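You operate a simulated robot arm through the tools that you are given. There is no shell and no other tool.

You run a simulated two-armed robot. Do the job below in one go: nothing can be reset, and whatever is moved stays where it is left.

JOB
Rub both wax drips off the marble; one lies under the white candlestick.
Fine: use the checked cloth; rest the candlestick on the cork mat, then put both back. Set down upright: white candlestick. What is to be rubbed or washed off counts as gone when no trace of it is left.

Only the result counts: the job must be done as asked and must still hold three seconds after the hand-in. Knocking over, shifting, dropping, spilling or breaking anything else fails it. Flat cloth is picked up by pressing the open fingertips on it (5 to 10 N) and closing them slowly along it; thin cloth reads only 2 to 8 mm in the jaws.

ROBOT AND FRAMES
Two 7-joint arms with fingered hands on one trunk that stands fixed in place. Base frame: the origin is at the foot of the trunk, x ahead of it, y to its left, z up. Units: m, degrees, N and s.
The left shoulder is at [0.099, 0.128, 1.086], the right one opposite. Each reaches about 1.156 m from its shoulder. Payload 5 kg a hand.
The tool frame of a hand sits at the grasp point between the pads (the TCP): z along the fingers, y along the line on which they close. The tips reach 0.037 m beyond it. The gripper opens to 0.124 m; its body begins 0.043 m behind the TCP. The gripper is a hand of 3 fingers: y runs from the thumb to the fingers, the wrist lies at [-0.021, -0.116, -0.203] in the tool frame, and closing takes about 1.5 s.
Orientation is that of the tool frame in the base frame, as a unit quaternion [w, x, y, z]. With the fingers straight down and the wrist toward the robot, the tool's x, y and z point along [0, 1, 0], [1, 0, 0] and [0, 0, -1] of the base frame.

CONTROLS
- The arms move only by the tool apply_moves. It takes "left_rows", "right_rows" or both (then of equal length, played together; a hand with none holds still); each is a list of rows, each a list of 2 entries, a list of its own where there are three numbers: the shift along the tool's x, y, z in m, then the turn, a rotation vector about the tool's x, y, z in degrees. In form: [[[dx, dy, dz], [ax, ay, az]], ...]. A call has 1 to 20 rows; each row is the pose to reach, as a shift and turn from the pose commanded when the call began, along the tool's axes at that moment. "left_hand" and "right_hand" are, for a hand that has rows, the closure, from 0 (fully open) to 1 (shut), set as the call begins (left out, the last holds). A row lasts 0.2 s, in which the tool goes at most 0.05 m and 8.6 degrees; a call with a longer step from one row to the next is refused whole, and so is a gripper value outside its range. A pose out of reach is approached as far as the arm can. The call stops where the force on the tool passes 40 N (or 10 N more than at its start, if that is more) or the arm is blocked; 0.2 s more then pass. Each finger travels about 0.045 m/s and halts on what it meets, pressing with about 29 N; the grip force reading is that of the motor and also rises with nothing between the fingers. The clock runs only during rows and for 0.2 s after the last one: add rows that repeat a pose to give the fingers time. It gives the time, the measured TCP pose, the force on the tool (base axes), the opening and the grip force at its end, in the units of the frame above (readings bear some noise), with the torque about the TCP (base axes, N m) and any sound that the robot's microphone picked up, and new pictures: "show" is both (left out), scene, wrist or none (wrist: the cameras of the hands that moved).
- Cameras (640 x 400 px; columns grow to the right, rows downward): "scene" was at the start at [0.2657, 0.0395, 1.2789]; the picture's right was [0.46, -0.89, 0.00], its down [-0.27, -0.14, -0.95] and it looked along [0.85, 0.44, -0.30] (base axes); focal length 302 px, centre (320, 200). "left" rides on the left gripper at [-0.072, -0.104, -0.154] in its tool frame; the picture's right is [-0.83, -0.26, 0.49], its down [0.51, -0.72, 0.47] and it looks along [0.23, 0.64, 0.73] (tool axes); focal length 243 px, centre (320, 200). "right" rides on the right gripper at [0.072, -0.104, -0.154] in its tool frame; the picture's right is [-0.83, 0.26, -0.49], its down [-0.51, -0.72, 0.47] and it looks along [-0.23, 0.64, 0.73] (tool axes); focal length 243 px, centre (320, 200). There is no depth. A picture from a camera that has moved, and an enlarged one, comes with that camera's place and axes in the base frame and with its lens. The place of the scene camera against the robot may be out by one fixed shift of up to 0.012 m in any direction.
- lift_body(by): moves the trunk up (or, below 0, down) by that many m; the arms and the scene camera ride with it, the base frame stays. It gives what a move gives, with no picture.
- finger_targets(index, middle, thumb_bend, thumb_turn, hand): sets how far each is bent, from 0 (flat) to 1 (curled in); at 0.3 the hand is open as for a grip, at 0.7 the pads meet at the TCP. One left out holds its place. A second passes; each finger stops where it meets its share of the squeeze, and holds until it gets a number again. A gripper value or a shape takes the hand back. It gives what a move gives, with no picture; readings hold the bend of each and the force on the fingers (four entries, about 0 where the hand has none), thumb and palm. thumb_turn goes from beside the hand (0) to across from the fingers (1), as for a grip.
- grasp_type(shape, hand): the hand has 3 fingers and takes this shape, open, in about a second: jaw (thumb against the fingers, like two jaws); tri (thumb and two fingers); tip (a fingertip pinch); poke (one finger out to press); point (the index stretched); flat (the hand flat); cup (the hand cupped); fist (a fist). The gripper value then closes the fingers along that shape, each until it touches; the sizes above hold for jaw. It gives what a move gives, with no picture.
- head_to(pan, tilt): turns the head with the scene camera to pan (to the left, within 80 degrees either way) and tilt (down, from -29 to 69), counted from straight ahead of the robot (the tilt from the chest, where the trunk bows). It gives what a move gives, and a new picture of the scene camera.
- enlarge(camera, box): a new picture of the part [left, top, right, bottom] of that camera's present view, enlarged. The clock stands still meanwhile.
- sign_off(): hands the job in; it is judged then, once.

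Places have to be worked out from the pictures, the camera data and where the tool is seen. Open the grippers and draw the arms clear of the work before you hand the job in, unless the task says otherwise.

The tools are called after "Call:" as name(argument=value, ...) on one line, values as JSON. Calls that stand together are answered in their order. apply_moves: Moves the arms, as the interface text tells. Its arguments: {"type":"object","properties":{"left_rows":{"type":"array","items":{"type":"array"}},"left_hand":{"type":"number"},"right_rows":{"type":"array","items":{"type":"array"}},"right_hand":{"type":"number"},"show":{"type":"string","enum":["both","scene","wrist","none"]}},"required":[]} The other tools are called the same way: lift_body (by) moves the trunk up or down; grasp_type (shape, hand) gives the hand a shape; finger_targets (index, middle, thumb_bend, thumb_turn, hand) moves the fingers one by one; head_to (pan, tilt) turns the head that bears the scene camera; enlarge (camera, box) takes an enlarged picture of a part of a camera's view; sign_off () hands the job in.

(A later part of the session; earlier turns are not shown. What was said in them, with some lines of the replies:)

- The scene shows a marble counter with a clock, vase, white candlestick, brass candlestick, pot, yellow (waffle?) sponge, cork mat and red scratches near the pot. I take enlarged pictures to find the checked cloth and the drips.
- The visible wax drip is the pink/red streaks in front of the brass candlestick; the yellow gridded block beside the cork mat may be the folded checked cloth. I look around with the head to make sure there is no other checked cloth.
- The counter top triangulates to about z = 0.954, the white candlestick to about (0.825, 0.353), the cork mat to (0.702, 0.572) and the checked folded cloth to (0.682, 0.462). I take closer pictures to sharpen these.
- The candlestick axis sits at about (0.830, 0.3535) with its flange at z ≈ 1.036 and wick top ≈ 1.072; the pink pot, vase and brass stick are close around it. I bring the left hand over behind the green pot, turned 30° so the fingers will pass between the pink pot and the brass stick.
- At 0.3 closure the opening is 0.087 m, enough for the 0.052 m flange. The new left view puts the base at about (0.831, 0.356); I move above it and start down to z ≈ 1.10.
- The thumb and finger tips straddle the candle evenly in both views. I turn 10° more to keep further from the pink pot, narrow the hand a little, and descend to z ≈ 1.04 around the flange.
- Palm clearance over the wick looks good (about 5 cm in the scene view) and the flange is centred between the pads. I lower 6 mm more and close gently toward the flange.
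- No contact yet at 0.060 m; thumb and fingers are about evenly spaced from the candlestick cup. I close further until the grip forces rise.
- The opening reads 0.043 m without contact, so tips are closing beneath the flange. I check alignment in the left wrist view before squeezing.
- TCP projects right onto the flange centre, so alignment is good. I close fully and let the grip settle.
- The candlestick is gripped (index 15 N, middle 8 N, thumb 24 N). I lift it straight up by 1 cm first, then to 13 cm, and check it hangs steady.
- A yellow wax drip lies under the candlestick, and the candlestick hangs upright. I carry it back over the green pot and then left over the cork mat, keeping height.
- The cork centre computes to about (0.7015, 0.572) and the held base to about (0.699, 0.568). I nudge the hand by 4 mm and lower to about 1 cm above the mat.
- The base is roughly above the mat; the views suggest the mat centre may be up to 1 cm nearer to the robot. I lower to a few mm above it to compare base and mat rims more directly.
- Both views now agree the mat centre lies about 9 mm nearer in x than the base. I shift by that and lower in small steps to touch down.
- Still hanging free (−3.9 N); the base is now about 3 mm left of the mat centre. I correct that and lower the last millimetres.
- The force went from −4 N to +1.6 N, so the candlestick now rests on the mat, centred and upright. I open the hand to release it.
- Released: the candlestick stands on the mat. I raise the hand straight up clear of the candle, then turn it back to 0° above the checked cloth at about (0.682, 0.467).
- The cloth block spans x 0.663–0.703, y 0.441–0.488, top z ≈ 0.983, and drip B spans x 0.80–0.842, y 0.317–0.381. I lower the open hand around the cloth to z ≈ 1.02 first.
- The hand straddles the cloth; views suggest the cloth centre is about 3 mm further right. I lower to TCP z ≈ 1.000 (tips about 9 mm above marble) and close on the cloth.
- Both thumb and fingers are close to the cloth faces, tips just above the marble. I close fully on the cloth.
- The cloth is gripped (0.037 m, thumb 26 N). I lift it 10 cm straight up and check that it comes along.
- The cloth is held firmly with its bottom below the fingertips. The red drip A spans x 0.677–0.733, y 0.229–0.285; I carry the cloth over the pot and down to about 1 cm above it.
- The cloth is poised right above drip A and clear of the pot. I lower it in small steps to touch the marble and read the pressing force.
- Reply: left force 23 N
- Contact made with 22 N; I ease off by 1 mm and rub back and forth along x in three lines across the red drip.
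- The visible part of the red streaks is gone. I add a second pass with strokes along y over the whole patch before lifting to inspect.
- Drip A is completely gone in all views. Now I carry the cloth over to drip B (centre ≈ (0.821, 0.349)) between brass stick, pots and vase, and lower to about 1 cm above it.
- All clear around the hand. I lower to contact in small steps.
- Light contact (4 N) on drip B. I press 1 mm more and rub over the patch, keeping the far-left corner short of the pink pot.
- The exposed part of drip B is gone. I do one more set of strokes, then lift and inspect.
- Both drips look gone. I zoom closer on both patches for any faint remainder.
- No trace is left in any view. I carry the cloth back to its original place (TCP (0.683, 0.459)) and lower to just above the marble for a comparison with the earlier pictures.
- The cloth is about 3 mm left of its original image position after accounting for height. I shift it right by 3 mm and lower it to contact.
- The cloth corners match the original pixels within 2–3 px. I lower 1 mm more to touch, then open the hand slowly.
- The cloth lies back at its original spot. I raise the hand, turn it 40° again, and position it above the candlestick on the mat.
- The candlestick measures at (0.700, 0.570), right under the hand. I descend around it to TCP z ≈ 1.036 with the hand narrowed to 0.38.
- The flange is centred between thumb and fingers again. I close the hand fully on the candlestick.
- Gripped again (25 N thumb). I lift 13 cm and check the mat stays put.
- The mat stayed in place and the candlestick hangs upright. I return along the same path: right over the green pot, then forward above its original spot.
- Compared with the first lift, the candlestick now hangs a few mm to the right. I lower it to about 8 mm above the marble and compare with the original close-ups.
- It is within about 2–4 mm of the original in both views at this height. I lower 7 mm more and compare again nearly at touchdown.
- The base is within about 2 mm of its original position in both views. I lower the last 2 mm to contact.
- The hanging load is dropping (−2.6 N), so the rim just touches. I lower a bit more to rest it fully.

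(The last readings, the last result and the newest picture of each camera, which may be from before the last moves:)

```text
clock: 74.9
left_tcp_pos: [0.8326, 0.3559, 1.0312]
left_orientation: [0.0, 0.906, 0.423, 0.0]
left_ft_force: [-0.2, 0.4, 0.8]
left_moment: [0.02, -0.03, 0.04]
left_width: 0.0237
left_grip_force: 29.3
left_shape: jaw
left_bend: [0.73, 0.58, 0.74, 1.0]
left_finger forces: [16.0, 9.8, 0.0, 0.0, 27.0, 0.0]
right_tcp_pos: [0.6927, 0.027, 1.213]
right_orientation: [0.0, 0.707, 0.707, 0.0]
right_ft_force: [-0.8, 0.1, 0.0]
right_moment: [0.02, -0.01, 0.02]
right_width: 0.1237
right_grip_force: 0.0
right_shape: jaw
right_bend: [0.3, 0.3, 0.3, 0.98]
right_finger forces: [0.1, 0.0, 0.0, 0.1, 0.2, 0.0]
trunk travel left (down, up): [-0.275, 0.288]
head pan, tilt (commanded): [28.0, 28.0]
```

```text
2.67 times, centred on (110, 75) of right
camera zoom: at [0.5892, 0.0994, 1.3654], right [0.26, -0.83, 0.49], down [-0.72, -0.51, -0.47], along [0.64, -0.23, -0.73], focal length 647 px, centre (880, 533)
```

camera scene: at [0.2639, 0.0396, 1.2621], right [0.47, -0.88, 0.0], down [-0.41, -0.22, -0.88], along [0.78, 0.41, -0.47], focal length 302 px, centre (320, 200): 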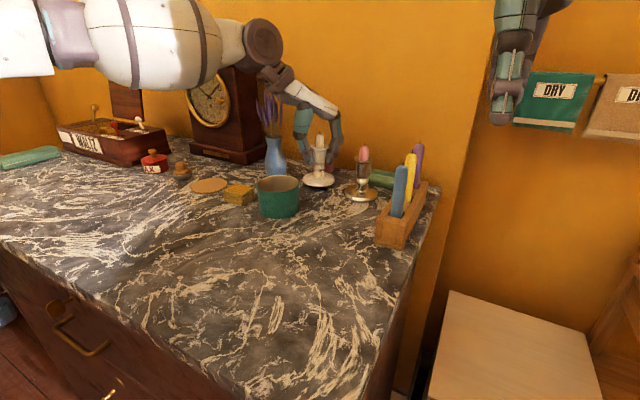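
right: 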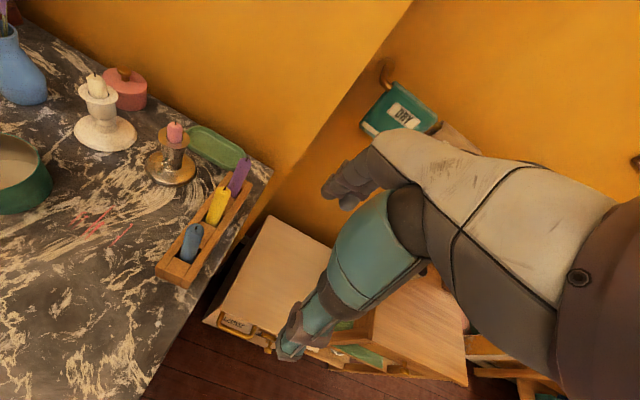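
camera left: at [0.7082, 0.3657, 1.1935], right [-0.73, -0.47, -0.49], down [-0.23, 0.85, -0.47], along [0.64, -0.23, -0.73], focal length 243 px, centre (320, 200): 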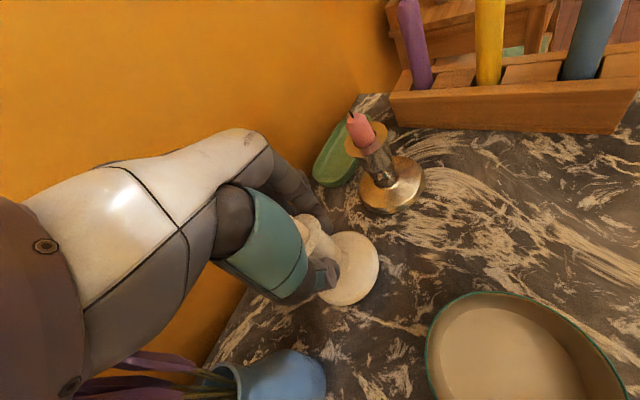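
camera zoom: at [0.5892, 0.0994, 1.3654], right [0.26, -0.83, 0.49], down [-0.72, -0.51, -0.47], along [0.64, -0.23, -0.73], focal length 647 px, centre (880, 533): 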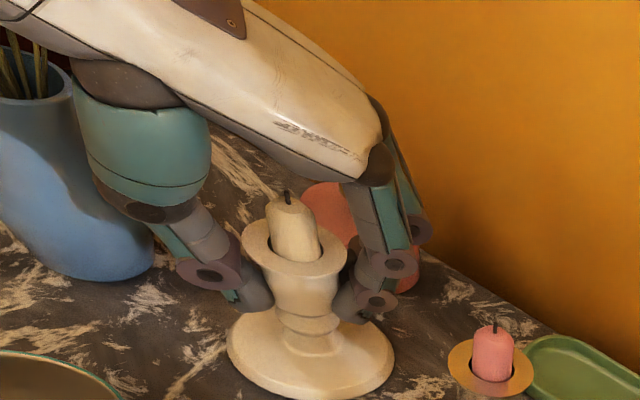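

The candlestick rests on the marble with its base matching the original outline within about 1–2 px. I open the hand to release it.

Call:
apply_moves(left_rows=[[[0, 0, 0], [0, 0, 0]], [[0, 0, 0], [0, 0, 0]], [[0, 0, 0], [0, 0, 0]], [[0, 0, 0], [0, 0, 0]], [[0, 0, 0], [0, 0, 0]], [[0, 0, 0], [0, 0, 0]]], left_hand=0.38, show="none")

Call:
enlarge(camera="scene", box=[270, 100, 390, 200])

Call:
enlarge(camera="right", box=[0, 0, 220, 150])

Call:
enlarge(camera="left", box=[260, 180, 400, 330])

```text
clock: 76.3
left_tcp_pos: [0.8322, 0.3544, 1.0316]
left_orientation: [0.0, 0.906, 0.423, -0.001]
left_ft_force: [0.2, 0.4, 0.2]
left_moment: [-0.02, 0.01, 0.0]
left_width: 0.0762
left_grip_force: 0.1
left_shape: jaw
left_bend: [0.73, 0.4, 0.64, 1.0]
left_finger forces: [0.0, 0.1, 0.0, 0.1, 0.0, 0.0]
right_tcp_pos: [0.6938, 0.0261, 1.2143]
right_orientation: [0.001, 0.707, 0.707, 0.0]
right_ft_force: [0.5, -0.2, -0.6]
right_moment: [0.04, 0.0, -0.04]
right_width: 0.1236
right_grip_force: 0.0
right_shape: jaw
right_bend: [0.3, 0.3, 0.3, 0.98]
right_finger forces: [0.0, 0.0, 0.1, 0.0, 0.0, 0.0]
trunk travel left (down, up): [-0.275, 0.288]
head pan, tilt (commanded): [28.0, 28.0]
```

```text
4.00 times, centred on (330, 150) of scene
camera zoom: at [0.2634, 0.0393, 1.2622], right [0.47, -0.88, 0.0], down [-0.41, -0.22, -0.88], along [0.78, 0.41, -0.47], focal length 1210 px, centre (280, 400)
```

zoom: 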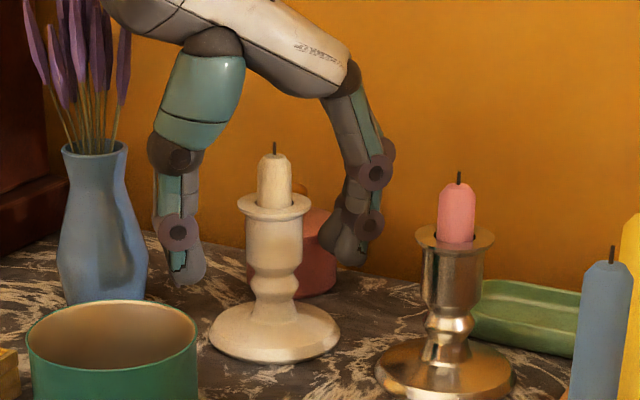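

```text
2.67 times, centred on (110, 75) of right
camera zoom: at [0.5893, 0.0992, 1.3653], right [0.26, -0.83, 0.49], down [-0.72, -0.51, -0.47], along [0.64, -0.23, -0.73], focal length 647 px, centre (880, 533)
```

zoom: 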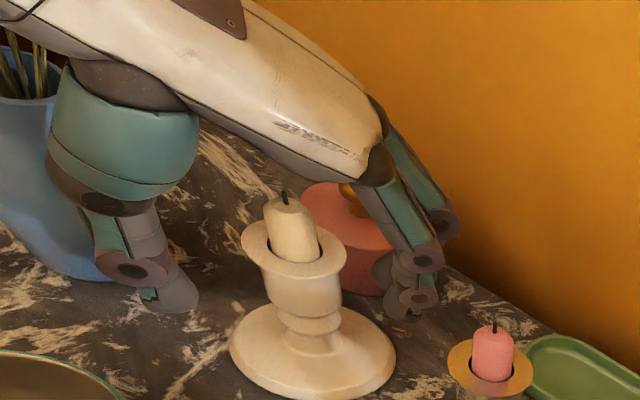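

```text
2.67 times, centred on (330, 255) of left
camera zoom: at [0.7063, 0.3658, 1.1846], right [-0.73, -0.47, -0.49], down [-0.23, 0.85, -0.47], along [0.64, -0.23, -0.73], focal length 647 px, centre (293, 53)
```

zoom: 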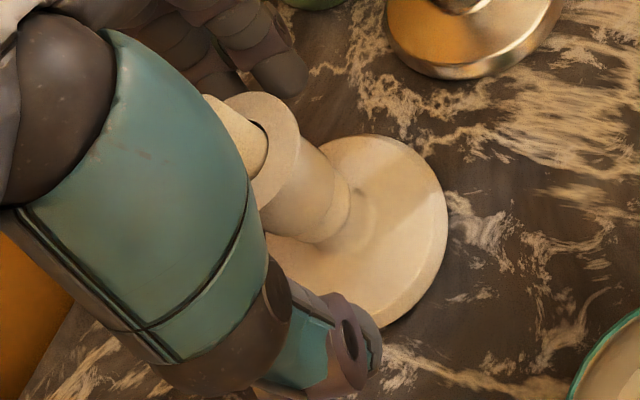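

The candlestick stands upright at its original spot, within about 2 mm. I raise the hand straight up and withdraw it back and left to the starting area.

Call:
apply_moves(left_rows=[[[0, 0, -0.03], [0, 0, 0]], [[0, 0, -0.065], [0, 0, 0]], [[0, 0, -0.1], [0, 0, 0]], [[0, 0, -0.145], [0, 0, 0]], [[-0.015, -0.028, -0.16], [0, 0, 0]], [[-0.042, -0.065, -0.165], [0, 0, 0]], [[-0.07, -0.1, -0.165], [0, 0, 0]], [[-0.07, -0.1, -0.165], [0, 0, 0]]], show="both")

Call:
enlarge(camera="scene", box=[270, 100, 390, 200])

```text
clock: 78.1
left_tcp_pos: [0.7092, 0.3659, 1.1947]
left_orientation: [-0.001, 0.906, 0.423, 0.0]
left_ft_force: [-0.2, 0.4, 0.4]
left_moment: [0.0, 0.02, -0.02]
left_width: 0.0765
left_grip_force: 0.0
left_shape: jaw
left_bend: [0.73, 0.4, 0.64, 1.0]
left_finger forces: [0.0, 0.0, 0.0, 0.1, 0.0, 0.0]
right_tcp_pos: [0.6936, 0.0263, 1.2134]
right_orientation: [-0.001, 0.708, 0.707, -0.001]
right_ft_force: [0.6, -0.6, 0.3]
right_moment: [0.04, 0.01, 0.04]
right_width: 0.1236
right_grip_force: 0.0
right_shape: jaw
right_bend: [0.3, 0.3, 0.3, 0.98]
right_finger forces: [0.0, 0.0, 0.1, 0.0, 0.0, 0.0]
trunk travel left (down, up): [-0.275, 0.288]
head pan, tilt (commanded): [28.0, 28.0]
camera scene: at [0.2647, 0.0391, 1.2618], right [0.47, -0.88, 0.0], down [-0.42, -0.22, -0.88], along [0.78, 0.41, -0.47], focal length 302 px, centre (320, 200)
camera left: at [0.5837, 0.377, 1.3483], right [-0.73, -0.47, -0.49], down [-0.23, 0.85, -0.47], along [0.64, -0.23, -0.73], focal length 243 px, centre (320, 200)
```

scene: 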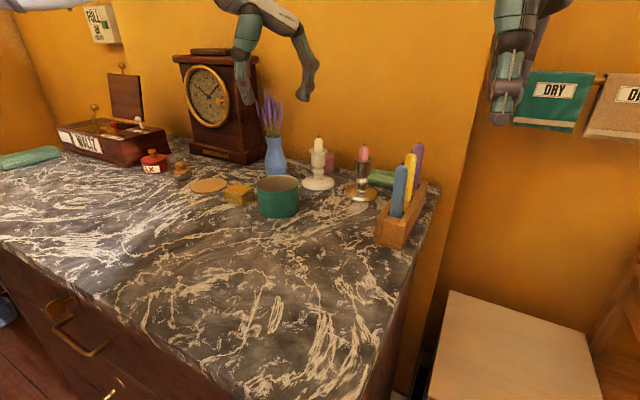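
left: 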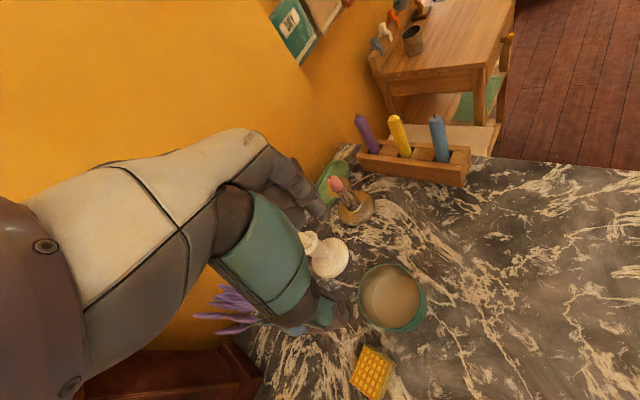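

```text
4.00 times, centred on (330, 150) of scene
camera zoom: at [0.2647, 0.0391, 1.2618], right [0.47, -0.88, 0.0], down [-0.42, -0.22, -0.88], along [0.78, 0.41, -0.47], focal length 1210 px, centre (280, 400)
```

zoom: 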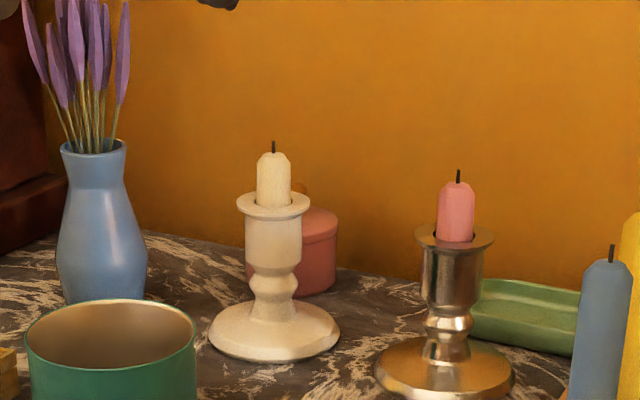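

Everything stands as it should. I withdraw the left arm to its start area with the hand open.

Call:
apply_moves(left_rows=[[[0.012, -0.0393, 0], [0, 0, -5]], [[0.0241, -0.0786, 0], [0, 0, -10]], [[0.0361, -0.1179, 0], [0, 0, -15]], [[0.0482, -0.1573, 0], [0, 0, -20]], [[0.0602, -0.1966, 0], [0, 0, -25]], [[0.0722, -0.2359, 0], [0, 0, -30]], [[0.0843, -0.2752, 0], [0, 0, -35]], [[0.0963, -0.3145, 0], [0, 0, -40]], [[0.0963, -0.3145, 0], [0, 0, -40]], [[0.0963, -0.3145, 0], [0, 0, -40]]], left_hand=0.0, show="both")

Call:
enlarge(camera="scene", box=[180, 110, 440, 250])

Call:
enlarge(camera="left", box=[320, 0, 640, 220])

Call:
enlarge(camera="right", box=[0, 60, 260, 260])

```text
clock: 80.3
left_tcp_pos: [0.5297, 0.642, 1.1961]
left_orientation: [0.0, 0.707, 0.707, 0.0]
left_ft_force: [0.8, -0.3, -0.6]
left_moment: [-0.01, -0.01, -0.01]
left_width: 0.1239
left_grip_force: 0.1
left_shape: jaw
left_bend: [0.3, 0.3, 0.3, 0.98]
left_finger forces: [0.1, 0.1, 0.0, 0.1, 0.1, 0.1]
right_tcp_pos: [0.6935, 0.0274, 1.2124]
right_orientation: [0.0, 0.707, 0.707, 0.0]
right_ft_force: [0.8, 0.0, 0.4]
right_moment: [0.0, 0.01, -0.01]
right_width: 0.1233
right_grip_force: 0.1
right_shape: jaw
right_bend: [0.3, 0.3, 0.3, 0.98]
right_finger forces: [0.0, 0.1, 0.0, 0.1, 0.0, 0.0]
trunk travel left (down, up): [-0.275, 0.288]
head pan, tilt (commanded): [28.0, 28.0]
camera scene: at [0.2634, 0.0396, 1.2622], right [0.47, -0.88, 0.0], down [-0.41, -0.22, -0.88], along [0.78, 0.41, -0.47], focal length 302 px, centre (320, 200)
camera left: at [0.4258, 0.5681, 1.3506], right [-0.26, -0.83, -0.49], down [-0.72, 0.51, -0.47], along [0.64, 0.23, -0.73], focal length 243 px, centre (320, 200)
```

scene: 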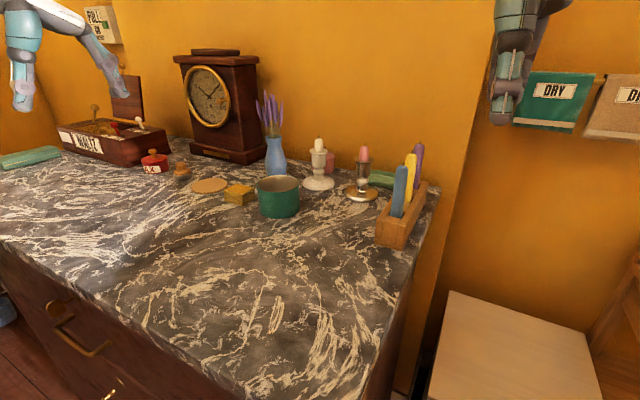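
left: 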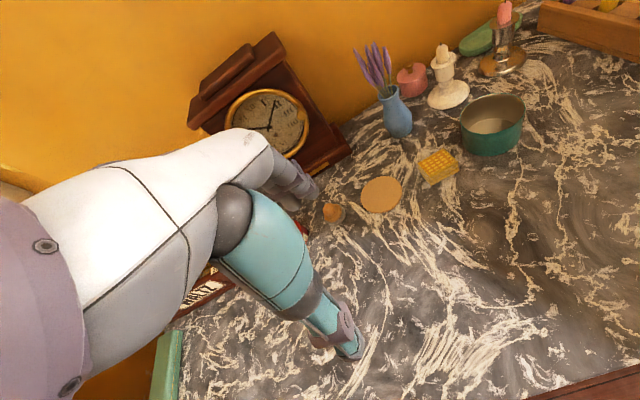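

```text
2.46 times, centred on (310, 180) of scene
camera zoom: at [0.2634, 0.0396, 1.2622], right [0.47, -0.88, 0.0], down [-0.41, -0.22, -0.88], along [0.78, 0.41, -0.47], focal length 744 px, centre (345, 249)
```

zoom: 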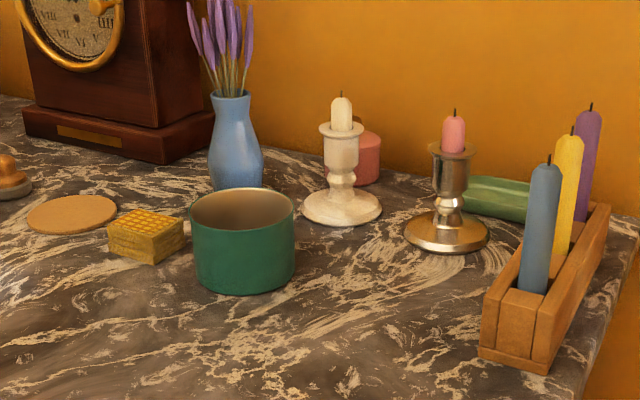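

```text
1.82 times, centred on (480, 110) of left
camera zoom: at [0.4258, 0.5681, 1.3506], right [-0.26, -0.83, -0.49], down [-0.72, 0.51, -0.47], along [0.64, 0.23, -0.73], focal length 441 px, centre (29, 364)
```

zoom: 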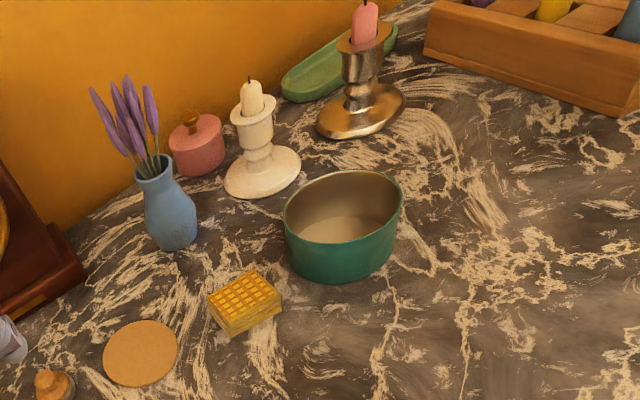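

```text
2.00 times, centred on (130, 160) of right
camera zoom: at [0.5893, 0.0996, 1.3653], right [0.26, -0.83, 0.49], down [-0.72, -0.51, -0.47], along [0.64, -0.23, -0.73], focal length 485 px, centre (700, 280)
```

zoom: 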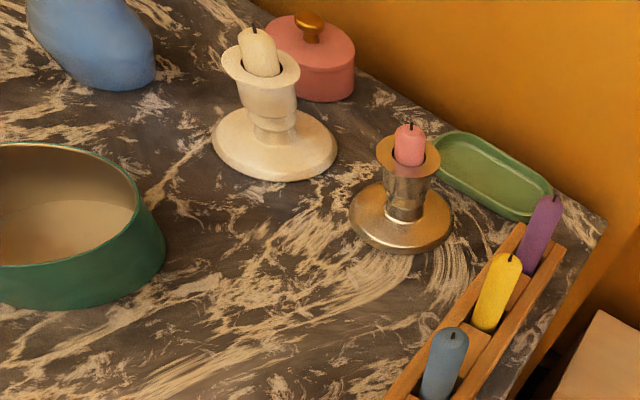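

Both drips are gone, the candlestick stands upright within about 3 mm of its first place, and the cloth and mat are where they began. Nothing else has moved, the arms are clear and the hands open, so I hand the job in.

Call:
sign_off()

```text
The job is handed in.
```

I've handed the job in: both wax drips are off the marble, and close-up pictures show no trace of either. No result came back, so I don't know how it was judged.

- **Drips:** I rubbed off the red drip in front of the brass candlestick and the yellow one under the white candlestick with the checked cloth.
- **White candlestick:** it rested on the cork mat while I worked. It now stands upright again about 3 mm from its original place.
- **Checked cloth:** it is back within about 2 mm of its original place.
- **Everything else:** nothing else was knocked or visibly shifted, including the cork mat. Both hands are open and clear of the counter.
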